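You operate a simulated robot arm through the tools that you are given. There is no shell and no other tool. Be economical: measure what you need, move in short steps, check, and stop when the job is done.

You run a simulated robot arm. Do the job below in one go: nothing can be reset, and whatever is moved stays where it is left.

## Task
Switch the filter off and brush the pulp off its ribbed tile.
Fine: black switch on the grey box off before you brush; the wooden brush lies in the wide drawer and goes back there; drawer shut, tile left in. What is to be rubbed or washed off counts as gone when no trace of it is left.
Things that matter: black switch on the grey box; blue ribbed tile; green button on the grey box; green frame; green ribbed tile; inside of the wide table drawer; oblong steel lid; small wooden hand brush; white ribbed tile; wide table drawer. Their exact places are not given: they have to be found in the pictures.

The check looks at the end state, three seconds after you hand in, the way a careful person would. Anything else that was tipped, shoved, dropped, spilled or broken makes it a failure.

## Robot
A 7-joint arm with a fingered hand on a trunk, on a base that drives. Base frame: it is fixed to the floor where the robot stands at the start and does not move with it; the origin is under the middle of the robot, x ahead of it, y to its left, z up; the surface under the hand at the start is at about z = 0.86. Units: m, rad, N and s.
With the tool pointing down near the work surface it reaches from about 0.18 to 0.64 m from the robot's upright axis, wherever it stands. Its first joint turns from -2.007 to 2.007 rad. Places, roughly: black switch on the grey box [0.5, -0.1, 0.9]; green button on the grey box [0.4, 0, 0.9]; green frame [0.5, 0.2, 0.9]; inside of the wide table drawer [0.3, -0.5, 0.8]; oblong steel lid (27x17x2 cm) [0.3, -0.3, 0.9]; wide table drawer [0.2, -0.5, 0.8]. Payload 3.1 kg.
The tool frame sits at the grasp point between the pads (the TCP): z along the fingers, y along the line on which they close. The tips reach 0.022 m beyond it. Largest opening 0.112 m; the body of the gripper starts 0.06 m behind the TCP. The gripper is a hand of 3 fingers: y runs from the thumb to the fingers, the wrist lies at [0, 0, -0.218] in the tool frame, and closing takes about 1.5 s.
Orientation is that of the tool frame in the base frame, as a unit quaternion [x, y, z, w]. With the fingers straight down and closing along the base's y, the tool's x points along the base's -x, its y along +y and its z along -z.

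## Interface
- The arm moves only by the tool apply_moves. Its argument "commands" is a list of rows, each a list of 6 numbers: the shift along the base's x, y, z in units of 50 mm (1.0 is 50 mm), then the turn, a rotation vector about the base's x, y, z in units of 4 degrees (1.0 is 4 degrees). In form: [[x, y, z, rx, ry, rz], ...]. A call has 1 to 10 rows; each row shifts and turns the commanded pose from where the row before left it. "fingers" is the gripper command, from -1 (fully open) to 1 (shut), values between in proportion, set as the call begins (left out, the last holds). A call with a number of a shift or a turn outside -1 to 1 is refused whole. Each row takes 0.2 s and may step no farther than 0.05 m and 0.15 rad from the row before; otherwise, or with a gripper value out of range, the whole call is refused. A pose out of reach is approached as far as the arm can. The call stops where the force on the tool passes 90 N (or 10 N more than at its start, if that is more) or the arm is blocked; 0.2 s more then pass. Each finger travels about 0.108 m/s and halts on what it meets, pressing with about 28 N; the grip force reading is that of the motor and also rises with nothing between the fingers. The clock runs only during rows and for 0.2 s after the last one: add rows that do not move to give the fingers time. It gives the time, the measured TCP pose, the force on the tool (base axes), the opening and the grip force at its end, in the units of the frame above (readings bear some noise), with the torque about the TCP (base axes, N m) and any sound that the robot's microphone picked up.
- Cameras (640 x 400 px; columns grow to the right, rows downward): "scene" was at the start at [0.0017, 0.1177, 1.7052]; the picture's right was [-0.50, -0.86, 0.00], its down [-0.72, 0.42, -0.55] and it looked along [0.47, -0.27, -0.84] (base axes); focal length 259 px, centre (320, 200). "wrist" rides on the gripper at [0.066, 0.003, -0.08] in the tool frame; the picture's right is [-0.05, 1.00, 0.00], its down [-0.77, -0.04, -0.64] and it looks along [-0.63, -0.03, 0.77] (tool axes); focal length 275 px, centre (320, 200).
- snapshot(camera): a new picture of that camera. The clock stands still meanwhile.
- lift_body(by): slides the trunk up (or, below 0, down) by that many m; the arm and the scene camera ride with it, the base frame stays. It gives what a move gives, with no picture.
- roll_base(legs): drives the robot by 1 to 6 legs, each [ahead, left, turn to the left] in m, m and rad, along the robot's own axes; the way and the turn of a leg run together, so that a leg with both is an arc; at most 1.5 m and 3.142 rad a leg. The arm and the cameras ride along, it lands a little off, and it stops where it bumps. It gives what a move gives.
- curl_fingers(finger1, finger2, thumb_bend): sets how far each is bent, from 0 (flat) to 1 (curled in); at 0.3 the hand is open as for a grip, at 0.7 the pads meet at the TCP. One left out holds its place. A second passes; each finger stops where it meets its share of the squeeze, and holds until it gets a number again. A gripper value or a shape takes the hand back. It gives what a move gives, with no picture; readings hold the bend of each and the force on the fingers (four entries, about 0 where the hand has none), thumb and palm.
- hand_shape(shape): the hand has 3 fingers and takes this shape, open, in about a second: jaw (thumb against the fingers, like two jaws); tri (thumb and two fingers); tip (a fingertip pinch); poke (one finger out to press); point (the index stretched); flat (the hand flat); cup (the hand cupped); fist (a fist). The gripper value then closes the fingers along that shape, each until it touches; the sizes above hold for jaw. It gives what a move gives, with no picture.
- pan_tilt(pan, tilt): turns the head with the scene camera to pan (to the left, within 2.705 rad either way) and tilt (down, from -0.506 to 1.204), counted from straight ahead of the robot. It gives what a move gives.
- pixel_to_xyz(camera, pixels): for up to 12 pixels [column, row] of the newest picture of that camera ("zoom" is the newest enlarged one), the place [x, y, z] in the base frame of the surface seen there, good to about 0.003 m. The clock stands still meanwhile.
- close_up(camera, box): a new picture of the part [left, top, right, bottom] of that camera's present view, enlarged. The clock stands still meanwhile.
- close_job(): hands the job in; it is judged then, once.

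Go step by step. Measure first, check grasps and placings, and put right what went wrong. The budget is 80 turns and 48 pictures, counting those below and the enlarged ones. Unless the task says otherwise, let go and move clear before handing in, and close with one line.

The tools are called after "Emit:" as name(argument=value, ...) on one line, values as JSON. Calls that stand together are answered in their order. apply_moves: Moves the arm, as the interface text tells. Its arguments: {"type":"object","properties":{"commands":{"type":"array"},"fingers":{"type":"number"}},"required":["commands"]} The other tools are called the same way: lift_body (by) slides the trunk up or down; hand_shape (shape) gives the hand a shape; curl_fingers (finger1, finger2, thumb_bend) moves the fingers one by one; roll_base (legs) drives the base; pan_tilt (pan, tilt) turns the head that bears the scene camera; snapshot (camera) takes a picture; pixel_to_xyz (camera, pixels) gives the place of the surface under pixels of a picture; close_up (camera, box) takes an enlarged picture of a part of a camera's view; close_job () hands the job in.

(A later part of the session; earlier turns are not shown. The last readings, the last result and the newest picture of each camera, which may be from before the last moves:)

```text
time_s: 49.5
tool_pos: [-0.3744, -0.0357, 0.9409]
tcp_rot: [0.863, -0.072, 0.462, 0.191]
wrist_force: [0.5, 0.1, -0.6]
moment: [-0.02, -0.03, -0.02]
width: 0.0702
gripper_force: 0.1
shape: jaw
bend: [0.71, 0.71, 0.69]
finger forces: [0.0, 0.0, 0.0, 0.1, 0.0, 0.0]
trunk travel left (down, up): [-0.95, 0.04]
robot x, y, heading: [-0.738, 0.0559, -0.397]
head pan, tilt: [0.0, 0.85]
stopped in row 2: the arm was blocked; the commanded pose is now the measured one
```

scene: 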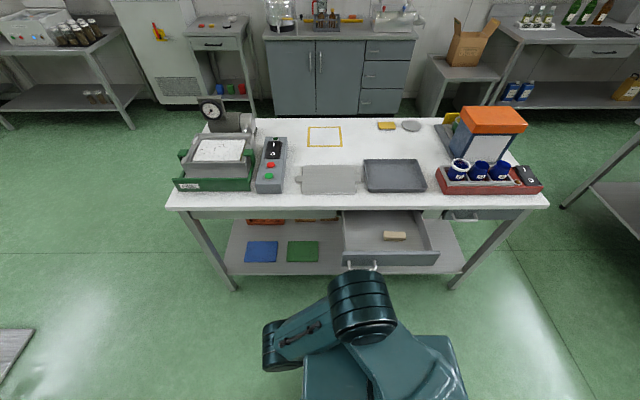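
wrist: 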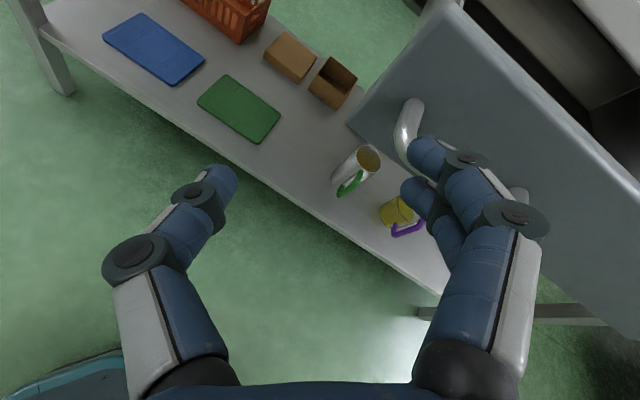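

Emit:
apply_moves(commands=[[0, 0, 0.5, 0, 0, 0], [0, 0, 0.5, 0, 0, 0], [0.3, -0.1, 0.5, 0, 0, 0], [0.5, -0.2, 0.5, 0, 0, 0], [0.5, -0.2, 0.3, 0, 0, 0], [0.5, -0.2, 0.3, 0, 0, 0]])

Emit:
snapshot(camera="scene")

```text
time_s: 50.9
tool_pos: [-0.2804, -0.0775, 1.0755]
tcp_rot: [0.862, -0.068, 0.463, 0.195]
wrist_force: [0.3, -0.3, -0.2]
moment: [-0.03, 0.01, 0.0]
width: 0.0703
gripper_force: 0.1
shape: jaw
bend: [0.71, 0.71, 0.69]
finger forces: [0.1, 0.0, 0.0, 0.1, 0.1, 0.0]
trunk travel left (down, up): [-0.95, 0.04]
robot x, y, heading: [-0.7358, 0.0542, -0.4]
head pan, tilt: [0.0, 0.85]
```

```text
20 pictures are left
```

scene: 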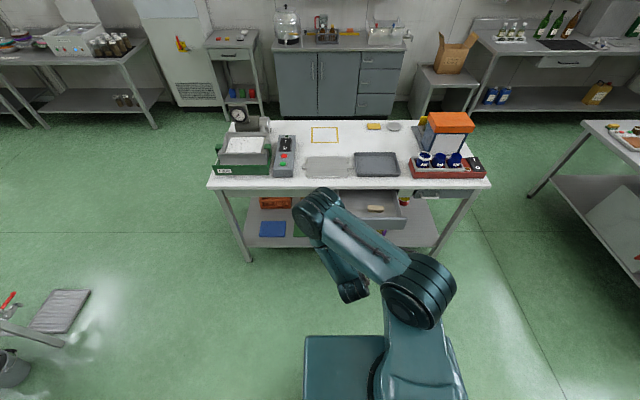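

The arm is free again. I'll pitch the tool to pointing down in steps.

Emit:
apply_moves(commands=[[0.2, -0.1, 0.2, 0.457, 0.889, 0], [0.2, -0.1, 0.2, 0.457, 0.889, 0], [0, 0, 0, 0.457, 0.889, 0], [0, 0, 0, 0.457, 0.889, 0], [0, 0, 0, 0.457, 0.889, 0], [0, 0, 0, 0.457, 0.889, 0], [0, 0, 0, 0.457, 0.889, 0], [0, 0, 0, 0.457, 0.889, 0]])

Emit:
apply_moves(commands=[[0, 0, 0, 0.457, 0.889, 0], [0, 0, 0, 0.457, 0.889, 0], [0, 0, 0, 0.457, 0.889, 0], [0, 0, 0, 0.457, 0.889, 0], [0, 0, 0, 0.457, 0.889, 0], [0, 0, 0, 0.457, 0.889, 0], [0, 0, 0, 0.457, 0.889, 0]])

```text
time_s: 52.6
tool_pos: [-0.2633, -0.0861, 1.094]
tcp_rot: [0.967, -0.075, 0.224, 0.096]
wrist_force: [-0.5, -0.1, -0.1]
moment: [-0.02, 0.02, 0.01]
width: 0.0701
gripper_force: 0.0
shape: jaw
bend: [0.71, 0.71, 0.69]
finger forces: [0.1, 0.0, 0.0, 0.1, 0.1, 0.0]
trunk travel left (down, up): [-0.95, 0.04]
robot x, y, heading: [-0.7338, 0.0542, -0.396]
head pan, tilt: [0.0, 0.85]
```

```text
time_s: 54.2
tool_pos: [-0.2518, -0.0759, 1.0914]
tcp_rot: [0.996, -0.075, 0.046, -0.003]
wrist_force: [-0.5, 0.4, 0.6]
moment: [0.01, 0.04, -0.01]
width: 0.07
gripper_force: 0.0
shape: jaw
bend: [0.71, 0.71, 0.69]
finger forces: [0.0, 0.0, 0.0, 0.1, 0.0, 0.0]
out of reach, approached as far as the arm can: row 5, 6
trunk travel left (down, up): [-0.95, 0.04]
robot x, y, heading: [-0.7362, 0.0557, -0.396]
head pan, tilt: [0.0, 0.85]
```

Nearly vertical. Now yaw back +76° so the fingers close along the drawer's depth.

Emit:
apply_moves(commands=[[0, 0, 0, 0, 0, 1], [0, 0, 0, 0, 0, 1], [0, 0, 0, 0, 0, 1], [0, 0, 0, 0, 0, 1], [0, 0, 0, 0, 0, 1], [0, 0, 0, 0, 0, 1], [0, 0, 0, 0, 0, 1], [0, 0, 0, 0, 0, 1], [0, 0, 0, 0, 0, 1], [0, 0, 0, 0, 0, 1]])

Emit:
apply_moves(commands=[[0, 0, 0, 0, 0, 1], [0, 0, 0, 0, 0, 1], [0, 0, 0, 0, 0, 1], [0, 0, 0, 0, 0, 1], [0, 0, 0, 0, 0, 1], [0, 0, 0, 0, 0, 1], [0, 0, 0, 0, 0, 1], [0, 0, 0, 0, 0, 1], [0, 0, 0, 0, 0, 1]])

```text
time_s: 56.5
tool_pos: [-0.2525, -0.0746, 1.092]
tcp_rot: [0.962, 0.271, 0.041, -0.02]
wrist_force: [0.0, 0.0, -0.4]
moment: [0.0, 0.0, 0.01]
width: 0.0703
gripper_force: 0.0
shape: jaw
bend: [0.71, 0.71, 0.69]
finger forces: [0.0, 0.1, 0.1, 0.1, 0.1, 0.0]
trunk travel left (down, up): [-0.95, 0.04]
robot x, y, heading: [-0.7358, 0.0566, -0.399]
head pan, tilt: [0.0, 0.85]
```

```text
time_s: 58.5
tool_pos: [-0.2522, -0.0756, 1.093]
tcp_rot: [0.831, 0.554, 0.034, -0.032]
wrist_force: [0.2, 0.7, 0.2]
moment: [-0.01, -0.01, -0.03]
width: 0.0702
gripper_force: 0.2
shape: jaw
bend: [0.71, 0.71, 0.69]
finger forces: [0.1, 0.1, 0.0, 0.1, 0.1, 0.0]
trunk travel left (down, up): [-0.95, 0.04]
robot x, y, heading: [-0.7345, 0.0541, -0.399]
head pan, tilt: [0.0, 0.85]
```

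Small tilt left; I'll correct it and then drive forward 0.3 m.

Emit:
apply_moves(commands=[[0, 0, 0, -0.65, 0.15, 0], [0, 0, 0, -0.65, 0.15, 0], [0, 0, 0, 0, 0, 0]])

Emit:
roll_base(legs=[[0.3, 0, 0]])

Emit:
snapshot(camera="wrist")

```text
time_s: 59.2
tool_pos: [-0.2525, -0.0738, 1.0916]
tcp_rot: [0.832, 0.554, -0.001, 0.001]
wrist_force: [-0.4, 0.3, 0.0]
moment: [0.07, 0.01, 0.02]
width: 0.0701
gripper_force: 0.1
shape: jaw
bend: [0.71, 0.71, 0.69]
finger forces: [0.0, 0.1, 0.0, 0.0, 0.0, 0.1]
trunk travel left (down, up): [-0.95, 0.04]
robot x, y, heading: [-0.738, 0.0549, -0.401]
head pan, tilt: [0.0, 0.85]
```

```text
time_s: 61.3
tool_pos: [0.0226, -0.1846, 1.0911]
tcp_rot: [0.831, 0.557, 0.0, 0.0]
wrist_force: [-0.5, 0.4, -0.6]
moment: [0.01, -0.01, -0.03]
width: 0.0701
gripper_force: 0.1
shape: jaw
bend: [0.71, 0.71, 0.69]
finger forces: [0.0, 0.0, 0.0, 0.1, 0.0, 0.0]
trunk travel left (down, up): [-0.95, 0.04]
robot x, y, heading: [-0.4599, -0.0572, -0.387]
head pan, tilt: [0.0, 0.85]
```

```text
19 pictures are left
```

wrist: 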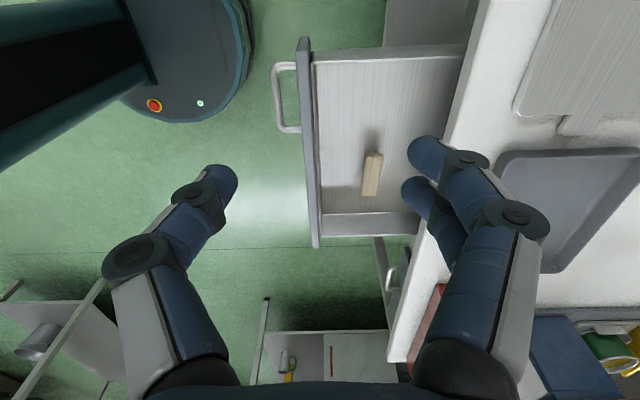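

The brush is at (372,173). I'll measure it from here.

Emit:
pixel_to_xyz(camera="wrist", pixels=[[369, 155], [380, 156], [364, 192], [376, 193], [372, 173], [350, 173], [309, 150], [340, 130], [403, 215]])

```text
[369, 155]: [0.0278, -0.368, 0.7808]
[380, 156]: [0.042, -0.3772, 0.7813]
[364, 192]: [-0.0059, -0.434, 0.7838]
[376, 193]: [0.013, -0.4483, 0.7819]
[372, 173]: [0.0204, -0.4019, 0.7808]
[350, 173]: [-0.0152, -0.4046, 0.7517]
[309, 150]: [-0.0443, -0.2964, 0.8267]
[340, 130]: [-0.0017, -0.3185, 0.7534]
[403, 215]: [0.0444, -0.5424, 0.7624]
```

Emit:
pixel_to_xyz(camera="wrist", pixels=[[516, 213], [545, 225], [466, 158], [487, 160], [425, 140], [525, 270], [130, 255], [230, 175]])

```text
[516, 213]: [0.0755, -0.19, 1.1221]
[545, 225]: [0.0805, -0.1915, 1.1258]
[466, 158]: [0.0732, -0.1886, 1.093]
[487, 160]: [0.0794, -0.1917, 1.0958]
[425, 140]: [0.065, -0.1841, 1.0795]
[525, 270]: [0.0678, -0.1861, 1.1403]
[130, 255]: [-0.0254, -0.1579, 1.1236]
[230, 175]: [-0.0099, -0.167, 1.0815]
```

Finger extent is ±0.062 m; narrowing the opening to 0.05 m keeps clear of the table edge. I'll move above the brush and partly down.

Emit:
apply_moves(commands=[[0, -0.5, 0, 0, 0, -1], [0, -0.6, 0, 0, 0, 0], [0, -0.6, 0, 0, 0, 0], [0, -0.6, 0, 0, 0, 0], [0, -0.6, -0.5, 0, 0, 0], [-0.05, -0.6, -0.5, 0, 0, 0], [0, -0.6, -0.5, 0, 0, 0], [0, -0.3, -0.5, 0, 0, 0], [0, 0, -0.5, 0, 0, 0], [0, 0, -0.5, 0, 0, 0]], fingers=0.1)

Emit:
snapshot(camera="wrist")

```text
time_s: 63.5
tool_pos: [0.0187, -0.4052, 0.9416]
tcp_rot: [0.849, 0.528, 0.0, 0.0]
wrist_force: [-0.4, -0.1, 0.1]
moment: [0.01, 0.0, 0.0]
width: 0.0509
gripper_force: 0.1
shape: jaw
bend: [0.73, 0.73, 0.7]
finger forces: [0.1, 0.0, 0.1, 0.0, 0.0, 0.0]
trunk travel left (down, up): [-0.95, 0.04]
robot x, y, heading: [-0.46, -0.0587, -0.391]
head pan, tilt: [0.0, 0.85]
```

```text
18 pictures are left
```

wrist: 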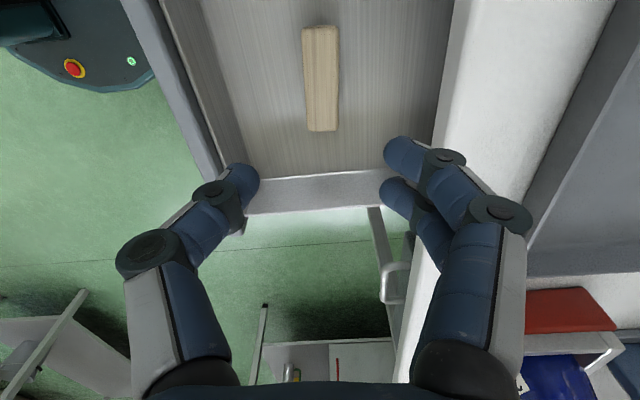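

Emit:
pixel_to_xyz(camera="wrist", pixels=[[304, 32], [336, 30], [309, 125], [336, 127], [321, 80], [321, 105], [245, 178], [400, 150]])

```text
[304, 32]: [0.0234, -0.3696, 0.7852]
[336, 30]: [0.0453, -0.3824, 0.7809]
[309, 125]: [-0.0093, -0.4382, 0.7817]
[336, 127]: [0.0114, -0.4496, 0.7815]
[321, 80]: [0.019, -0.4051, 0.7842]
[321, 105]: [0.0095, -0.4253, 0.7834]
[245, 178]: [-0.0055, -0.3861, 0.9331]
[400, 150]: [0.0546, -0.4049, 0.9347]
```

Aligned. I'll descend to z≈0.79 and close.

Emit:
apply_moves(commands=[[0, -0.06, -0.5, 0, 0, 0], [0, 0, -0.5, 0, 0, 0], [0, 0, -0.5, 0, 0, 0], [0, 0, -0.5, 0, 0, 0], [0, 0, -0.5, 0, 0, 0], [0, 0, -0.3, 0, 0, 0], [0, 0, -0.23, 0, 0, 0], [0, 0, 0, 0, 0, 0]])

Emit:
apply_moves(commands=[[0, 0, 0, 0, 0, 0], [0, 0, 0, 0, 0, 0], [0, 0, 0, 0, 0, 0], [0, 0, 0, 0, 0, 0], [0, 0, 0, 0, 0, 0], [0, 0, 0, 0, 0, 0]], fingers=1)

Emit:
snapshot(camera="wrist")

```text
time_s: 65.3
tool_pos: [-0.0161, -0.3799, 0.8531]
tcp_rot: [0.849, 0.528, 0.001, 0.0]
wrist_force: [0.0, 0.0, 0.0]
moment: [0.02, 0.0, -0.03]
width: 0.0509
gripper_force: 0.1
shape: jaw
bend: [0.73, 0.73, 0.7]
finger forces: [0.0, 0.0, 0.1, 0.1, 0.1, 0.0]
out of reach, approached as far as the arm can: row 2, 3, 4, 5, 6, 7
trunk travel left (down, up): [-0.95, 0.04]
robot x, y, heading: [-0.4603, -0.0578, -0.394]
head pan, tilt: [0.0, 0.85]
```

```text
time_s: 66.7
tool_pos: [-0.0167, -0.3799, 0.8535]
tcp_rot: [0.849, 0.528, 0.0, -0.001]
wrist_force: [0.3, 1.2, 0.5]
moment: [0.04, 0.0, 0.01]
width: 0.0
gripper_force: 28.0
shape: jaw
bend: [0.67, 0.67, 0.75]
finger forces: [0.0, 0.1, 0.0, 0.1, 0.0, 0.0]
trunk travel left (down, up): [-0.95, 0.04]
robot x, y, heading: [-0.4631, -0.0589, -0.392]
head pan, tilt: [0.0, 0.85]
```

```text
17 pictures are left
```

wrist: 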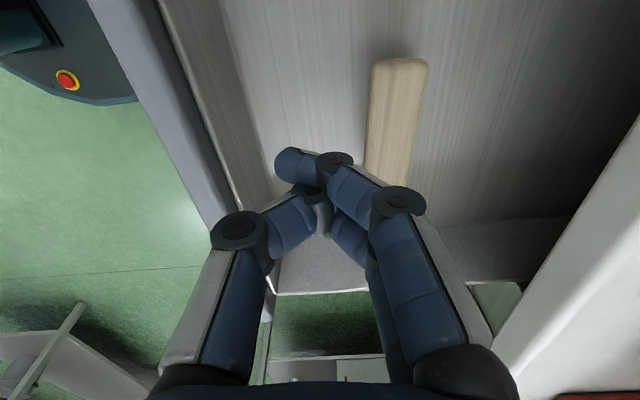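

The trunk is too high for that reach, and nothing was touched. I'll reopen, rise, and then lower the trunk.

Emit:
apply_moves(commands=[[0, 0, 0.5, 0, 0, 0], [0, 0, 0.5, 0, 0, 0], [0, 0, 0.5, 0, 0, 0], [0, 0, 0.5, 0, 0, 0], [0, 0, 0.5, 0, 0, 0], [0, 0, 0.5, 0, 0, 0], [0, 0, 0.5, 0, 0, 0], [0, 0, 0.5, 0, 0, 0], [0, 0, 0.5, 0, 0, 0]], fingers=0.1)

Emit:
lift_body(by=-0.12)

```text
time_s: 68.7
tool_pos: [-0.017, -0.3786, 1.0761]
tcp_rot: [0.849, 0.528, 0.0, 0.0]
wrist_force: [-0.2, -0.4, -0.4]
moment: [0.01, 0.0, 0.01]
width: 0.0503
gripper_force: 0.1
shape: jaw
bend: [0.73, 0.73, 0.7]
finger forces: [0.0, 0.1, 0.0, 0.0, 0.1, 0.1]
trunk travel left (down, up): [-0.95, 0.04]
robot x, y, heading: [-0.4595, -0.0614, -0.392]
head pan, tilt: [0.0, 0.85]
```

```text
time_s: 70.2
tool_pos: [-0.0159, -0.3781, 0.9562]
tcp_rot: [0.85, 0.528, 0.0, 0.0]
wrist_force: [0.3, 0.3, 0.3]
moment: [0.02, 0.02, 0.0]
width: 0.0501
gripper_force: 0.1
shape: jaw
bend: [0.73, 0.73, 0.7]
finger forces: [0.0, 0.0, 0.1, 0.0, 0.1, 0.0]
trunk travel left (down, up): [-0.83, 0.16]
robot x, y, heading: [-0.4622, -0.057, -0.391]
head pan, tilt: [0.0, 0.85]
```

Emit:
apply_moves(commands=[[0.34, -0.31, 0, 0, 0, 0], [0.34, -0.32, 0, 0, 0, 0], [0, 0, 0, 0, 0, 0]])

Emit:
lift_body(by=-0.09)

Emit:
snapshot(camera="wrist")

```text
time_s: 71.0
tool_pos: [0.0163, -0.4086, 0.9557]
tcp_rot: [0.85, 0.527, 0.0, 0.001]
wrist_force: [-1.1, 0.5, 0.0]
moment: [0.0, 0.02, -0.02]
width: 0.0499
gripper_force: 0.1
shape: jaw
bend: [0.73, 0.73, 0.7]
finger forces: [0.1, 0.0, 0.0, 0.0, 0.1, 0.0]
trunk travel left (down, up): [-0.83, 0.16]
robot x, y, heading: [-0.4636, -0.0559, -0.393]
head pan, tilt: [0.0, 0.85]
```

```text
time_s: 72.2
tool_pos: [0.0167, -0.4097, 0.8661]
tcp_rot: [0.849, 0.528, 0.0, 0.0]
wrist_force: [-0.1, 0.5, 0.3]
moment: [0.02, 0.03, 0.01]
width: 0.0502
gripper_force: 0.1
shape: jaw
bend: [0.73, 0.73, 0.7]
finger forces: [0.0, 0.0, 0.0, 0.0, 0.1, 0.1]
trunk travel left (down, up): [-0.74, 0.25]
robot x, y, heading: [-0.4606, -0.0594, -0.394]
head pan, tilt: [0.0, 0.85]
```

```text
16 pictures are left
```

wrist: 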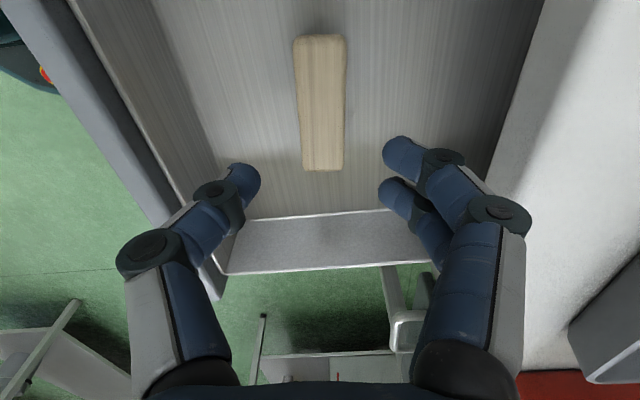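

Well centred on the brush; descending the last 7.6 cm and checking z before closing.

Emit:
apply_moves(commands=[[0, 0, -0.4, 0, 0, 0], [0, 0, -0.4, 0, 0, 0], [0, 0, -0.4, 0, 0, 0], [0, 0, -0.32, 0, 0, 0], [0, 0, 0, 0, 0, 0]])

```text
time_s: 73.4
tool_pos: [0.0166, -0.4094, 0.7901]
tcp_rot: [0.849, 0.528, 0.001, 0.0]
wrist_force: [-0.1, -0.1, 0.0]
moment: [0.01, 0.04, 0.02]
width: 0.0498
gripper_force: 0.1
shape: jaw
bend: [0.73, 0.73, 0.7]
finger forces: [0.1, 0.0, 0.0, 0.1, 0.1, 0.0]
trunk travel left (down, up): [-0.74, 0.25]
robot x, y, heading: [-0.4613, -0.0603, -0.393]
head pan, tilt: [0.0, 0.85]
```

Emit:
apply_moves(commands=[[0, 0, -0.06, 0, 0, 0], [0, 0, 0, 0, 0, 0], [0, 0, 0, 0, 0, 0], [0, 0, 0, 0, 0, 0], [0, 0, 0, 0, 0, 0], [0, 0, 0, 0, 0, 0], [0, 0, 0, 0, 0, 0]], fingers=1)

Emit:
apply_moves(commands=[[0, 0, 0.2, 0, 0, 0], [0, 0, 0.4, 0, 0, 0], [0, 0, 0.5, 0, 0, 0], [0, 0, 0.5, 0, 0, 0], [0, 0, 0, 0, 0, 0]])

Emit:
snapshot(camera="wrist")

```text
time_s: 75.0
tool_pos: [0.0172, -0.4104, 0.7882]
tcp_rot: [0.85, 0.527, 0.0, 0.0]
wrist_force: [0.2, -0.4, 3.9]
moment: [-0.05, -0.03, 0.02]
width: 0.0249
gripper_force: 28.0
shape: jaw
bend: [0.74, 0.74, 0.7]
finger forces: [13.1, 13.0, 0.0, 0.0, 25.6, 0.0]
trunk travel left (down, up): [-0.74, 0.25]
robot x, y, heading: [-0.4652, -0.0601, -0.391]
head pan, tilt: [0.0, 0.85]
```

```text
time_s: 76.2
tool_pos: [0.016, -0.4096, 0.8653]
tcp_rot: [0.849, 0.529, -0.001, 0.0]
wrist_force: [-0.2, -0.3, 0.1]
moment: [-0.03, -0.06, -0.01]
width: 0.0248
gripper_force: 28.0
shape: jaw
bend: [0.74, 0.74, 0.7]
finger forces: [12.7, 12.7, 0.0, 0.1, 25.5, 0.0]
trunk travel left (down, up): [-0.74, 0.25]
robot x, y, heading: [-0.4625, -0.0618, -0.392]
head pan, tilt: [0.0, 0.85]
```

```text
15 pictures are left
```

wrist: 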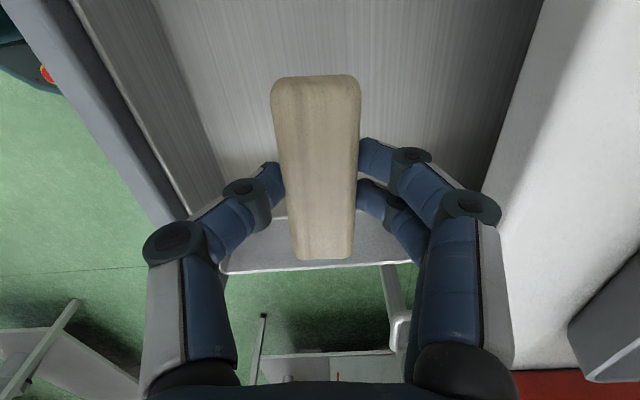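

The brush is held firmly (25 mm, 25 N), with bristle bottoms about 37 mm below the TCP. I'll raise it well above everything and drive left, then ahead, to stand in front of the filter.

Emit:
lift_body(by=0.15)

Emit:
apply_moves(commands=[[0, 0, 0.5, 0, 0, 0], [0, 0, 0.5, 0, 0, 0], [0, 0, 0.5, 0, 0, 0], [0, 0, 0.5, 0, 0, 0], [0, 0, 0.5, 0, 0, 0], [0, 0, 0.5, 0, 0, 0], [0, 0, 0, 0, 0, 0]])

Emit:
roll_base(legs=[[0, 0.536, 0], [0.362, 0, 0]])

Emit:
pan_tilt(pan=0.15, tilt=1.1)

Emit:
snapshot(camera="scene")

```text
time_s: 78.0
tool_pos: [0.0163, -0.4088, 1.0161]
tcp_rot: [0.849, 0.529, -0.001, 0.0]
wrist_force: [0.9, 0.7, -0.4]
moment: [0.02, 0.02, 0.01]
width: 0.0251
gripper_force: 27.8
shape: jaw
bend: [0.74, 0.74, 0.7]
finger forces: [12.7, 12.7, 0.0, 0.0, 25.5, 0.0]
trunk travel left (down, up): [-0.89, 0.1]
robot x, y, heading: [-0.4676, -0.0609, -0.393]
head pan, tilt: [0.0, 0.85]
```

```text
time_s: 79.6
tool_pos: [0.0167, -0.4082, 1.1682]
tcp_rot: [0.85, 0.527, 0.0, -0.001]
wrist_force: [0.3, -0.3, -0.8]
moment: [-0.02, -0.01, 0.0]
width: 0.0249
gripper_force: 27.9
shape: jaw
bend: [0.74, 0.74, 0.7]
finger forces: [12.7, 12.7, 0.0, 0.0, 25.3, 0.1]
trunk travel left (down, up): [-0.89, 0.1]
robot x, y, heading: [-0.4654, -0.061, -0.387]
head pan, tilt: [0.0, 0.85]
```

```text
time_s: 84.5
tool_pos: [0.553, -0.0713, 1.1693]
tcp_rot: [0.85, 0.527, 0.0, -0.001]
wrist_force: [0.0, 1.1, -0.5]
moment: [0.01, 0.02, 0.02]
width: 0.0249
gripper_force: 28.3
shape: jaw
bend: [0.74, 0.74, 0.7]
finger forces: [12.7, 12.8, 0.0, 0.1, 25.5, 0.0]
trunk travel left (down, up): [-0.89, 0.1]
robot x, y, heading: [0.0761, 0.2814, -0.396]
head pan, tilt: [0.0, 0.85]
```

```text
time_s: 85.3
tool_pos: [0.5533, -0.071, 1.1687]
tcp_rot: [0.851, 0.525, -0.001, 0.001]
wrist_force: [0.8, -0.2, -0.9]
moment: [0.01, 0.01, -0.02]
width: 0.0252
gripper_force: 28.3
shape: jaw
bend: [0.74, 0.74, 0.7]
finger forces: [12.7, 12.8, 0.1, 0.1, 25.4, 0.0]
trunk travel left (down, up): [-0.89, 0.1]
robot x, y, heading: [0.0728, 0.2773, -0.394]
head pan, tilt: [0.15, 1.1]
```

```text
14 pictures are left
```

scene: 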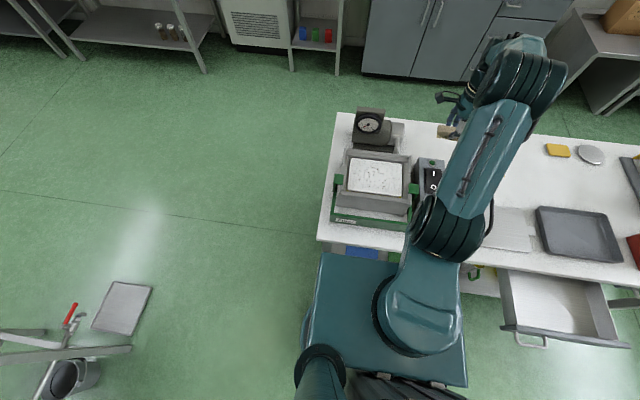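

I'm in position in front of the filter. I'll zoom on the tile to map the speckles and rim.

Emit:
close_up(camera="scene", box=[320, 140, 430, 240])

Emit:
pixel_to_xyz(camera="zoom", pixels=[[200, 115], [480, 135], [480, 310], [180, 290], [330, 210], [330, 85], [130, 200], [520, 220], [330, 340], [150, 60], [545, 90], [100, 255]])

```text
4.00 times, centred on (375, 190) of scene
```

zoom: 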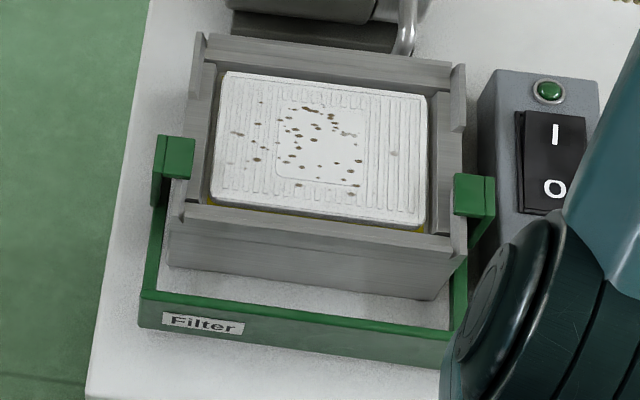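

```text
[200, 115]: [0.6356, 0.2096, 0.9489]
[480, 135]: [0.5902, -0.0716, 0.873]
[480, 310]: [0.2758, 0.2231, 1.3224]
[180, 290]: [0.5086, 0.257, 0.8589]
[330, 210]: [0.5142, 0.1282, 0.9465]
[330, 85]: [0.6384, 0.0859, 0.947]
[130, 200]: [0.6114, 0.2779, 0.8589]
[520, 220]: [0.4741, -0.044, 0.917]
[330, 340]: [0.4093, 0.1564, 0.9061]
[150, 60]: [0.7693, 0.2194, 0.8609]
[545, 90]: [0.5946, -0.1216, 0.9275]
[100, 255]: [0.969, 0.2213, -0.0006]
```

Emit:
pixel_to_xyz(camera="zoom", pixels=[[230, 77], [420, 99], [420, 220], [218, 196], [322, 145], [200, 130], [320, 58], [445, 160], [310, 222], [235, 133], [394, 153], [350, 193]])

```text
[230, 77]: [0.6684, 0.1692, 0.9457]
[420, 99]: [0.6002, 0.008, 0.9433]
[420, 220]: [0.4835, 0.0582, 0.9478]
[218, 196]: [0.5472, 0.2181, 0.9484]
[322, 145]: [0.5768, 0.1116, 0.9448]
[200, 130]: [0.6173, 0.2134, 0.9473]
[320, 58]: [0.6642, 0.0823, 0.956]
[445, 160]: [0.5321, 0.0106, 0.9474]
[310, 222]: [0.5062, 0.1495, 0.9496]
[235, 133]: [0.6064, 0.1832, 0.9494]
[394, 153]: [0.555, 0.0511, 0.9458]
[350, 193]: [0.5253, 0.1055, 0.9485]
```

Tile spans 0.175 × 0.127 m, centre (0.575, 0.113, 0.946), with walls nearly flush. I'll check the gauge and pump heights before moving over it.

Emit:
pixel_to_xyz(camera="scene", pixels=[[370, 110], [360, 125], [380, 110], [385, 122], [395, 130], [370, 138], [400, 125], [339, 178], [413, 186]])

Emit:
apply_moves(commands=[[0, 0.5, 0, 0, 0, 1], [0, 0.5, 0, 0, 0, 0], [0, 0.6, 0, 0, 0, 0], [0, 0.6, 0, 0, 0, 0], [0, 0.6, 0, 0, 0, 0], [0.1, 0.4, -0.5, 0, 0, 0], [0.1, 0.48, -0.5, 0, 0, 0], [0.1, 0, -0.5, 0, 0, 0], [0.1, 0, -0.5, 0, 0, 0], [0, 0, 0, 0, 0, 0]])

Emit:
snapshot(camera="wrist")

```text
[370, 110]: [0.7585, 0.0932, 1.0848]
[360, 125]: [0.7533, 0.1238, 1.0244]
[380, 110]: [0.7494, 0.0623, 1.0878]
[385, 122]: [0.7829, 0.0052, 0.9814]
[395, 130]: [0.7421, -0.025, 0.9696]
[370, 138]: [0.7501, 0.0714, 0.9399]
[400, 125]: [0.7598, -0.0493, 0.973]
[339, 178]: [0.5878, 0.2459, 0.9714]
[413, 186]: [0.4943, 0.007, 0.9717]
```

```text
time_s: 87.5
tool_pos: [0.5717, 0.1139, 1.0663]
tcp_rot: [0.831, 0.556, 0.0, 0.002]
wrist_force: [-0.3, -0.9, -0.7]
moment: [-0.01, -0.01, 0.03]
width: 0.0246
gripper_force: 28.0
shape: jaw
bend: [0.74, 0.74, 0.7]
finger forces: [12.6, 12.7, 0.1, 0.0, 25.3, 0.1]
trunk travel left (down, up): [-0.89, 0.1]
robot x, y, heading: [0.0735, 0.2801, -0.396]
head pan, tilt: [0.15, 1.1]
```

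```text
12 pictures are left
```

wrist: 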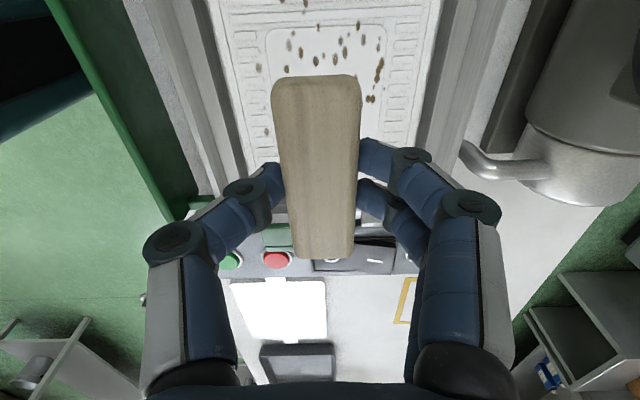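

Brush hangs correctly over the tile, with specks in view at (300–380, 30–100). I'll lower it at the near edge of the middle column and feel for contact.

Emit:
apply_moves(commands=[[-0.4, 0.165, -0.4, 0, 0, 0], [-0.39, 0.165, -0.4, 0, 0, 0], [0, 0, -0.4, 0, 0, 0], [0, 0, -0.3, 0, 0, 0], [0, 0, -0.12, 0, 0, 0], [0, 0, -0.08, 0, 0, 0], [0, 0, 0, 0, 0, 0]])

```text
time_s: 89.1
tool_pos: [0.5331, 0.1284, 0.9828]
tcp_rot: [0.831, 0.556, 0.0, 0.001]
wrist_force: [-1.0, -0.4, 5.8]
moment: [-0.06, -0.03, 0.03]
width: 0.0249
gripper_force: 28.4
shape: jaw
bend: [0.74, 0.74, 0.7]
finger forces: [13.2, 13.2, 0.0, 0.1, 26.3, 0.0]
trunk travel left (down, up): [-0.89, 0.1]
robot x, y, heading: [0.0742, 0.2782, -0.394]
head pan, tilt: [0.15, 1.1]
```

Contact at 5.8 N, z 0.983. I'll brush the middle column back and forth along the ribs.

Emit:
apply_moves(commands=[[0.37, -0.155, -0.02, 0, 0, 0], [0.37, -0.155, 0, 0, 0, 0], [0.37, -0.155, 0, 0, 0, 0], [0.37, -0.155, 0, 0, 0, 0], [0.37, -0.155, 0, 0, 0, 0], [-0.37, 0.155, 0, 0, 0, 0], [-0.37, 0.155, 0, 0, 0, 0], [-0.37, 0.155, 0, 0, 0, 0], [-0.37, 0.155, 0, 0, 0, 0], [-0.37, 0.155, 0, 0, 0, 0]])

Emit:
close_up(camera="scene", box=[320, 140, 430, 240])

```text
time_s: 91.3
tool_pos: [0.5345, 0.1272, 0.9805]
tcp_rot: [0.832, 0.555, 0.0, 0.001]
wrist_force: [6.2, -1.9, 19.6]
moment: [-0.11, -0.21, 0.03]
width: 0.0264
gripper_force: 27.8
shape: jaw
bend: [0.74, 0.74, 0.71]
finger forces: [16.3, 16.4, 0.0, 0.0, 26.8, 0.0]
trunk travel left (down, up): [-0.89, 0.1]
robot x, y, heading: [0.076, 0.275, -0.396]
head pan, tilt: [0.15, 1.1]
```

```text
4.00 times, centred on (375, 190) of scene
```

zoom: 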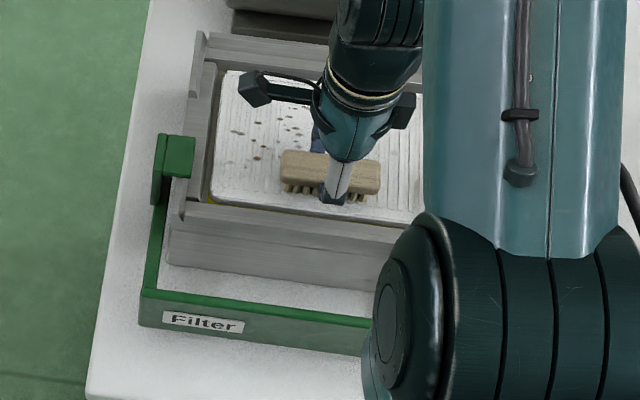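

Brushing works: the middle column is clear and specks remain to its left. Next I'll do the left column, easing pressure slightly.

Emit:
apply_moves(commands=[[0.17, 0.41, 0.02, 0, 0, 0], [0.18, 0.42, 0, 0, 0, 0], [0.37, -0.155, 0, 0, 0, 0], [0.37, -0.155, 0, 0, 0, 0], [0.37, -0.155, 0, 0, 0, 0], [0.37, -0.155, 0, 0, 0, 0], [0.37, -0.155, 0, 0, 0, 0], [-0.37, 0.155, 0, 0, 0, 0], [-0.37, 0.155, 0, 0, 0, 0], [-0.37, 0.155, 0, 0, 0, 0]])

Emit:
apply_moves(commands=[[-0.37, 0.155, 0, 0, 0, 0], [-0.37, 0.155, 0, 0, 0, 0], [-0.18, -0.42, 0, 0, 0, 0], [-0.18, -0.42, 0, 0, 0, 0], [-0.18, -0.42, 0, 0, 0, 0], [-0.18, -0.42, 0, 0, 0, 0], [0.37, -0.155, 0, 0, 0, 0], [0.37, -0.155, 0, 0, 0, 0], [0.37, -0.155, 0, 0, 0, 0], [0.37, -0.155, 0, 0, 0, 0]])

Emit:
apply_moves(commands=[[0.37, -0.155, 0, 0, 0, 0], [-0.37, 0.155, 0, 0, 0, 0], [-0.37, 0.155, 0, 0, 0, 0], [-0.37, 0.155, 0, 0, 0, 0], [-0.37, 0.155, 0, 0, 0, 0], [-0.37, 0.155, 0, 0, 0, 0], [0, 0, 0, 0, 0, 0]])

```text
time_s: 93.5
tool_pos: [0.5891, 0.1561, 0.9825]
tcp_rot: [0.831, 0.556, 0.0, 0.001]
wrist_force: [0.0, 0.2, 0.1]
moment: [-0.05, -0.05, -0.01]
width: 0.0264
gripper_force: 27.7
shape: jaw
bend: [0.74, 0.74, 0.71]
finger forces: [13.4, 13.4, 0.0, 0.0, 26.1, 0.0]
trunk travel left (down, up): [-0.89, 0.1]
robot x, y, heading: [0.0772, 0.2806, -0.392]
head pan, tilt: [0.15, 1.1]
```

```text
time_s: 95.7
tool_pos: [0.5885, 0.0564, 0.9836]
tcp_rot: [0.831, 0.556, -0.001, 0.0]
wrist_force: [0.2, 0.0, -1.0]
moment: [0.03, 0.01, 0.02]
width: 0.026
gripper_force: 28.1
shape: jaw
bend: [0.74, 0.74, 0.71]
finger forces: [13.1, 13.1, 0.1, 0.0, 26.2, 0.1]
trunk travel left (down, up): [-0.89, 0.1]
robot x, y, heading: [0.0757, 0.282, -0.394]
head pan, tilt: [0.15, 1.1]
```

```text
time_s: 97.3
tool_pos: [0.5145, 0.0861, 0.9837]
tcp_rot: [0.832, 0.555, 0.0, 0.0]
wrist_force: [0.0, 0.4, -0.1]
moment: [-0.02, 0.01, 0.01]
width: 0.0259
gripper_force: 27.8
shape: jaw
bend: [0.74, 0.74, 0.71]
finger forces: [13.1, 13.1, 0.0, 0.0, 26.1, 0.0]
trunk travel left (down, up): [-0.89, 0.1]
robot x, y, heading: [0.0764, 0.2816, -0.393]
head pan, tilt: [0.15, 1.1]
```

Pressure fell to about 0 in these columns, so I'll press 3 mm lower and repeat the right column, then check.

Emit:
apply_moves(commands=[[0, 0, -0.07, 0, 0, 0], [0.37, -0.155, 0, 0, 0, 0], [0.37, -0.155, 0, 0, 0, 0], [0.37, -0.155, 0, 0, 0, 0], [0.37, -0.155, 0, 0, 0, 0], [0.37, -0.155, 0, 0, 0, 0], [-0.37, 0.155, 0, 0, 0, 0], [-0.37, 0.155, 0, 0, 0, 0], [-0.37, 0.155, 0, 0, 0, 0]])

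Emit:
apply_moves(commands=[[-0.37, 0.155, 0, 0, 0, 0], [-0.37, 0.155, 0, 0, 0, 0], [0.18, 0.42, 0, 0, 0, 0], [0.18, 0.42, 0, 0, 0, 0], [0.37, -0.155, 0, 0, 0, 0], [0.37, -0.155, 0, 0, 0, 0], [0.37, -0.155, 0, 0, 0, 0], [0.37, -0.155, 0, 0, 0, 0], [0.37, -0.155, 0, 0, 0, 0]])

Emit:
apply_moves(commands=[[0.18, 0.42, 0, 0, 0, 0], [0.18, 0.42, 0, 0, 0, 0], [-0.37, 0.155, 0, 0, 0, 0], [-0.37, 0.155, 0, 0, 0, 0], [-0.37, 0.155, 0, 0, 0, 0], [-0.37, 0.155, 0, 0, 0, 0], [-0.37, 0.155, 0, 0, 0, 0], [0.37, -0.155, 0, 0, 0, 0], [0.37, -0.155, 0, 0, 0, 0], [0.37, -0.155, 0, 0, 0, 0]])

Emit:
apply_moves(commands=[[0.37, -0.155, 0, 0, 0, 0], [0.37, -0.155, 0, 0, 0, 0], [0, 0, 0.5, 0, 0, 0], [0, 0, 0.5, 0, 0, 0], [0, 0, 0.5, 0, 0, 0], [-0.6, -0.6, 0.3, 0, 0, 0], [-0.6, -0.7, 0.3, 0, 0, 0], [-0.6, -0.7, 0, 0, 0, 0], [-0.4, -0.8, 0, 0, 0, 0], [-0.4, -0.8, 0, 0, 0, 0]])

Emit:
close_up(camera="scene", box=[320, 140, 430, 240])

```text
time_s: 99.3
tool_pos: [0.5499, 0.0733, 0.9808]
tcp_rot: [0.832, 0.555, 0.0, 0.0]
wrist_force: [7.2, -1.6, 23.7]
moment: [-0.11, -0.28, 0.03]
width: 0.0268
gripper_force: 28.0
shape: jaw
bend: [0.74, 0.74, 0.72]
finger forces: [17.0, 17.1, 0.0, 0.0, 26.8, 0.0]
trunk travel left (down, up): [-0.89, 0.1]
robot x, y, heading: [0.0777, 0.2797, -0.391]
head pan, tilt: [0.15, 1.1]
```

```text
time_s: 101.3
tool_pos: [0.6224, 0.09, 0.9808]
tcp_rot: [0.831, 0.556, 0.001, 0.001]
wrist_force: [-5.4, 1.3, 15.7]
moment: [0.01, 0.09, -0.02]
width: 0.0265
gripper_force: 28.3
shape: jaw
bend: [0.74, 0.75, 0.71]
finger forces: [13.3, 13.4, 0.0, 0.0, 32.3, 0.1]
trunk travel left (down, up): [-0.89, 0.1]
robot x, y, heading: [0.0755, 0.2803, -0.39]
head pan, tilt: [0.15, 1.1]
```

```text
time_s: 103.5
tool_pos: [0.603, 0.1474, 0.979]
tcp_rot: [0.831, 0.557, 0.0, 0.0]
wrist_force: [-6.8, 3.0, 21.9]
moment: [0.08, 0.13, -0.01]
width: 0.0276
gripper_force: 28.1
shape: jaw
bend: [0.75, 0.75, 0.72]
finger forces: [13.3, 13.3, 0.1, 0.0, 33.9, 0.0]
trunk travel left (down, up): [-0.89, 0.1]
robot x, y, heading: [0.0732, 0.2793, -0.394]
head pan, tilt: [0.15, 1.1]
```

```text
time_s: 105.7
tool_pos: [0.5138, -0.0529, 1.0853]
tcp_rot: [0.831, 0.556, 0.0, 0.0]
wrist_force: [0.7, -0.3, -1.2]
moment: [0.02, 0.02, -0.01]
width: 0.026
gripper_force: 27.8
shape: jaw
bend: [0.74, 0.74, 0.71]
finger forces: [13.1, 13.2, 0.0, 0.1, 26.5, 0.0]
trunk travel left (down, up): [-0.89, 0.1]
robot x, y, heading: [0.0759, 0.2799, -0.396]
head pan, tilt: [0.15, 1.1]
```

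```text
4.00 times, centred on (375, 190) of scene
```

zoom: 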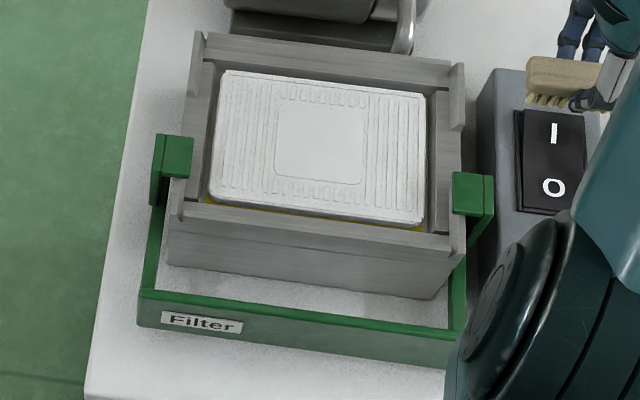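

The tile looks clean. I'll check it once at higher magnification for faint traces.

Emit:
close_up(camera="scene", box=[348, 152, 404, 200])

```text
8.33 times, centred on (376, 176) of scene
```

zoom: 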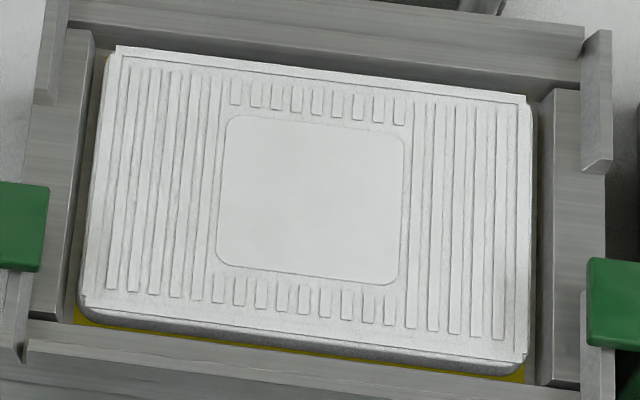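

Tile is spotless. Now I'll raise the brush and drive back to the drawer.

Emit:
apply_moves(commands=[[0, 0, 0.5, 0, 0, 0], [0, 0, 0.5, 0, 0, 0], [0, 0, 0.5, 0, 0, 0], [0, 0, 0, 0, 0, 0]])

Emit:
roll_base(legs=[[-0.362, 0, 0], [0, -0.536, 0]])

Emit:
snapshot(camera="wrist")

```text
time_s: 106.7
tool_pos: [0.5155, -0.0505, 1.159]
tcp_rot: [0.832, 0.555, 0.0, 0.0]
wrist_force: [-0.1, 0.6, -0.7]
moment: [0.01, -0.02, -0.01]
width: 0.0261
gripper_force: 27.6
shape: jaw
bend: [0.74, 0.74, 0.71]
finger forces: [13.3, 13.2, 0.1, 0.0, 26.4, 0.0]
trunk travel left (down, up): [-0.89, 0.1]
robot x, y, heading: [0.0748, 0.2787, -0.399]
head pan, tilt: [0.15, 1.1]
```

```text
time_s: 111.7
tool_pos: [-0.0297, -0.4044, 1.1605]
tcp_rot: [0.835, 0.551, 0.0, 0.001]
wrist_force: [0.2, 0.9, 0.1]
moment: [0.0, -0.01, 0.0]
width: 0.0261
gripper_force: 28.4
shape: jaw
bend: [0.74, 0.74, 0.71]
finger forces: [13.2, 13.2, 0.0, 0.1, 26.4, 0.0]
trunk travel left (down, up): [-0.89, 0.1]
robot x, y, heading: [-0.4693, -0.0706, -0.407]
head pan, tilt: [0.15, 1.1]
```

```text
8 pictures are left
```

wrist: 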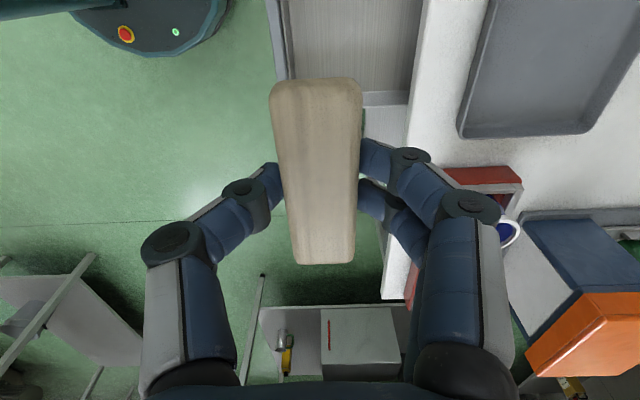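

I'll move over the grasp spot inside the drawer, lower the trunk 0.15 m, and descend.

Emit:
apply_moves(commands=[[0.44, -0.06, 0, 0, 0, 0], [0.44, -0.06, 0, 0, 0, 0], [0, 0, -0.5, 0, 0, 0], [0, 0, 0, 0, 0, 0]])

Emit:
lift_body(by=-0.15)

Emit:
apply_moves(commands=[[0, 0, -0.5, 0, 0, 0], [0, 0, -0.5, 0, 0, 0], [0, 0, 0, 0, 0, 0]])

Emit:
snapshot(camera="wrist")

```text
time_s: 112.7
tool_pos: [0.0129, -0.4099, 1.1347]
tcp_rot: [0.835, 0.55, 0.0, 0.001]
wrist_force: [0.1, 0.1, -0.2]
moment: [-0.04, -0.01, -0.01]
width: 0.0257
gripper_force: 28.0
shape: jaw
bend: [0.74, 0.74, 0.71]
finger forces: [13.1, 13.2, 0.0, 0.0, 26.4, 0.1]
trunk travel left (down, up): [-0.89, 0.1]
robot x, y, heading: [-0.4648, -0.0728, -0.404]
head pan, tilt: [0.15, 1.1]
```

```text
time_s: 114.5
tool_pos: [0.0128, -0.4098, 0.9846]
tcp_rot: [0.835, 0.551, 0.0, 0.001]
wrist_force: [0.1, -0.6, -0.7]
moment: [0.02, 0.01, -0.01]
width: 0.026
gripper_force: 28.2
shape: jaw
bend: [0.74, 0.74, 0.71]
finger forces: [13.2, 13.2, 0.0, 0.1, 26.4, 0.1]
trunk travel left (down, up): [-0.74, 0.25]
robot x, y, heading: [-0.4673, -0.071, -0.404]
head pan, tilt: [0.15, 1.1]
```

```text
time_s: 115.3
tool_pos: [0.0144, -0.4101, 0.9347]
tcp_rot: [0.835, 0.55, 0.0, 0.0]
wrist_force: [0.4, -0.7, -0.7]
moment: [0.0, 0.02, 0.0]
width: 0.026
gripper_force: 27.6
shape: jaw
bend: [0.74, 0.74, 0.71]
finger forces: [13.3, 13.3, 0.0, 0.1, 26.3, 0.1]
trunk travel left (down, up): [-0.74, 0.25]
robot x, y, heading: [-0.4661, -0.0699, -0.406]
head pan, tilt: [0.15, 1.1]
```

```text
7 pictures are left
```

wrist: 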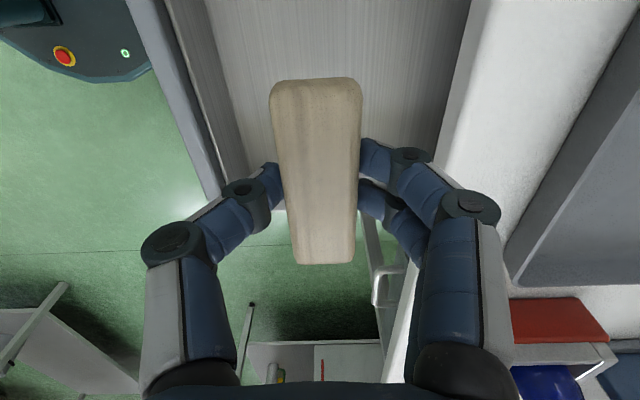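

The brush is over the drawer interior. Descending to the floor of the drawer.

Emit:
apply_moves(commands=[[0, 0, -0.5, 0, 0, 0], [0, 0, -0.5, 0, 0, 0], [0, 0, -0.5, 0, 0, 0], [0, 0, -0.5, 0, 0, 0], [0, 0, -0.5, 0, 0, 0], [0, 0, -0.25, 0, 0, 0], [0, 0, -0.15, 0, 0, 0], [0, 0, 0, 0, 0, 0]])

```text
time_s: 117.1
tool_pos: [0.0134, -0.4098, 0.7899]
tcp_rot: [0.835, 0.55, -0.001, 0.001]
wrist_force: [-0.1, 0.1, -0.5]
moment: [-0.02, 0.01, 0.01]
width: 0.026
gripper_force: 28.5
shape: jaw
bend: [0.74, 0.74, 0.71]
finger forces: [13.2, 13.2, 0.0, 0.0, 26.3, 0.0]
trunk travel left (down, up): [-0.74, 0.25]
robot x, y, heading: [-0.4659, -0.0703, -0.41]
head pan, tilt: [0.15, 1.1]
```

Emit:
apply_moves(commands=[[0, 0, -0.06, 0, 0, 0], [0, 0, 0, 0, 0, 0]])

Emit:
apply_moves(commands=[[0, 0, 0, 0, 0, 0], [0, 0, 0, 0, 0, 0], [0, 0, 0, 0, 0, 0], [0, 0, 0.4, 0, 0, 0], [0, 0, 0.5, 0, 0, 0], [0, 0, 0.5, 0, 0, 0], [0, 0, 0.5, 0, 0, 0], [0, 0, 0.5, 0, 0, 0], [0, 0, 0.5, 0, 0, 0], [0, 0, 0.5, 0, 0, 0]], fingers=0.1)

Emit:
snapshot(camera="wrist")

```text
time_s: 117.7
tool_pos: [0.0135, -0.409, 0.7875]
tcp_rot: [0.835, 0.551, -0.001, 0.0]
wrist_force: [-0.1, -0.5, -1.3]
moment: [0.02, 0.01, 0.02]
width: 0.0259
gripper_force: 27.5
shape: jaw
bend: [0.74, 0.74, 0.71]
finger forces: [13.2, 13.2, 0.1, 0.0, 26.2, 0.1]
trunk travel left (down, up): [-0.74, 0.25]
robot x, y, heading: [-0.4646, -0.0692, -0.401]
head pan, tilt: [0.15, 1.1]
```

```text
time_s: 119.9
tool_pos: [0.0116, -0.4108, 0.9581]
tcp_rot: [0.835, 0.551, 0.0, 0.0]
wrist_force: [0.6, -0.1, 0.4]
moment: [0.04, 0.03, 0.01]
width: 0.0497
gripper_force: 0.1
shape: jaw
bend: [0.73, 0.73, 0.7]
finger forces: [0.1, 0.0, 0.1, 0.0, 0.1, 0.0]
trunk travel left (down, up): [-0.74, 0.25]
robot x, y, heading: [-0.465, -0.0724, -0.407]
head pan, tilt: [0.15, 1.1]
```

```text
6 pictures are left
```

wrist: 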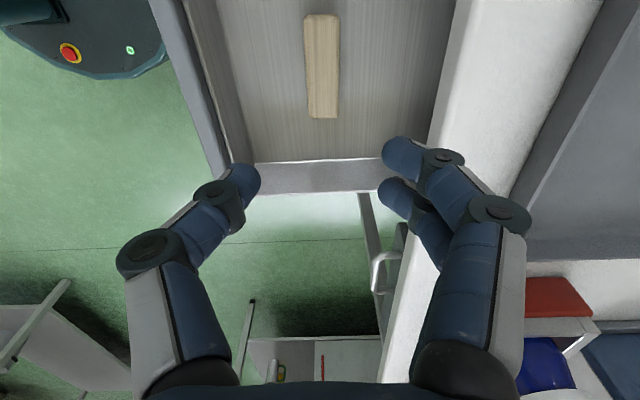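

The brush rests flat in the drawer at (322,65). To shut the drawer I'll back off 0.2 m, close the fingers, pitch the hand forward, and then push on the handle bar.

Emit:
roll_base(legs=[[-0.2, 0, 0]])

Emit:
apply_moves(commands=[[0.14, 0.33, 0.5, 0, 0, 0], [0.14, 0.33, 0.5, 0, 0, 0], [0.14, 0.33, 0.3, -0.387, -0.922, 0], [0.14, 0.33, 0.3, -0.387, -0.922, 0], [0.14, 0.33, 0.3, -0.387, -0.922, 0], [0.14, 0.33, 0, -0.387, -0.922, 0], [0.14, 0.33, 0, -0.387, -0.922, 0], [0.14, 0.33, 0, -0.387, -0.922, 0]], fingers=1)

Emit:
apply_moves(commands=[[0, 0, 0, -0.387, -0.922, 0], [0, 0, 0, -0.387, -0.922, 0], [0, 0, 0, -0.387, -0.922, 0], [0, 0, 0, -0.387, -0.922, 0], [0, 0, 0, -0.387, -0.922, 0], [0, 0, 0, -0.387, -0.922, 0], [0, 0, 0, -0.387, -0.922, 0], [0, 0, 0, -0.387, -0.922, 0], [0, 0, 0, -0.387, -0.922, 0], [0, 0, 0, -0.387, -0.922, 0]])

```text
time_s: 121.5
tool_pos: [-0.1738, -0.3333, 0.9573]
tcp_rot: [0.836, 0.549, 0.0, 0.001]
wrist_force: [0.0, -0.2, 0.3]
moment: [0.0, -0.03, 0.01]
width: 0.0499
gripper_force: 0.0
shape: jaw
bend: [0.73, 0.73, 0.7]
finger forces: [0.0, 0.0, 0.0, 0.0, 0.0, 0.0]
trunk travel left (down, up): [-0.74, 0.25]
robot x, y, heading: [-0.6542, 0.0088, -0.41]
head pan, tilt: [0.15, 1.1]
```

```text
time_s: 123.3
tool_pos: [-0.1175, -0.2009, 1.051]
tcp_rot: [0.818, 0.536, 0.116, 0.173]
wrist_force: [0.5, -0.2, 0.1]
moment: [0.03, -0.01, 0.0]
width: 0.0
gripper_force: 28.0
shape: jaw
bend: [0.67, 0.67, 0.75]
finger forces: [0.0, 0.0, 0.0, 0.0, 0.0, 0.0]
trunk travel left (down, up): [-0.74, 0.25]
robot x, y, heading: [-0.6495, 0.0085, -0.412]
head pan, tilt: [0.15, 1.1]
```

```text
time_s: 125.5
tool_pos: [-0.1186, -0.1997, 1.0527]
tcp_rot: [0.709, 0.465, 0.295, 0.441]
wrist_force: [-0.4, -0.2, 0.1]
moment: [0.02, -0.02, -0.02]
width: 0.0
gripper_force: 27.9
shape: jaw
bend: [0.67, 0.67, 0.75]
finger forces: [0.1, 0.0, 0.0, 0.1, 0.1, 0.0]
trunk travel left (down, up): [-0.74, 0.25]
robot x, y, heading: [-0.649, 0.0109, -0.408]
head pan, tilt: [0.15, 1.1]
```

Pitched 64° and aligned with the handle. Descending to its height and taking a wrist look.

Emit:
apply_moves(commands=[[0, 0, -0.57, 0, 0, 0], [0, 0, -0.57, 0, 0, 0], [0, 0, -0.57, 0, 0, 0], [0, 0, -0.57, 0, 0, 0], [0, 0, -0.57, 0, 0, 0], [0, 0, -0.57, 0, 0, 0], [0, 0, -0.57, 0, 0, 0], [0, 0, -0.57, 0, 0, 0], [0, 0, -0.56, 0, 0, 0], [0, 0, 0, 0, 0, 0]])

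Emit:
snapshot(camera="wrist")

Emit:
pixel_to_xyz(camera="wrist", pixels=[[320, 140], [320, 120], [320, 100], [325, 80], [300, 150], [340, 170], [310, 60], [330, 40]])

```text
time_s: 127.7
tool_pos: [-0.1187, -0.1977, 0.7972]
tcp_rot: [0.708, 0.465, 0.296, 0.441]
wrist_force: [-0.6, -0.4, 0.5]
moment: [-0.03, 0.04, -0.03]
width: 0.0
gripper_force: 28.0
shape: jaw
bend: [0.67, 0.67, 0.75]
finger forces: [0.0, 0.1, 0.0, 0.0, 0.1, 0.0]
trunk travel left (down, up): [-0.74, 0.25]
robot x, y, heading: [-0.6487, 0.0062, -0.405]
head pan, tilt: [0.15, 1.1]
```

```text
5 pictures are left
```

wrist: 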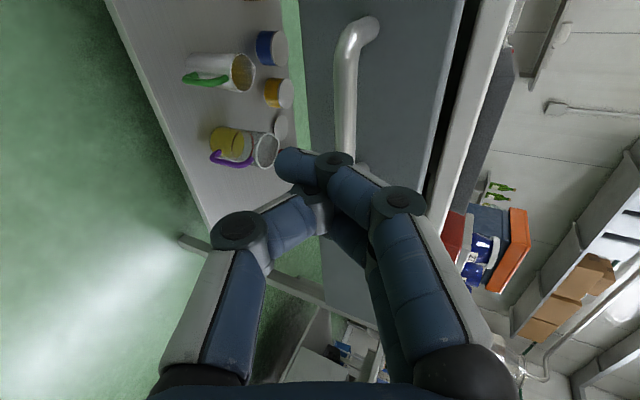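

```text
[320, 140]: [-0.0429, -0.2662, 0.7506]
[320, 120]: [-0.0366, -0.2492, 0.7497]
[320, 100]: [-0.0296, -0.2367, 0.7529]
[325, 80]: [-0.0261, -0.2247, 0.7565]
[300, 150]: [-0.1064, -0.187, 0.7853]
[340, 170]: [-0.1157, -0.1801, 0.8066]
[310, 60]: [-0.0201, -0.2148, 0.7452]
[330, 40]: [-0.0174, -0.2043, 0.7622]
```

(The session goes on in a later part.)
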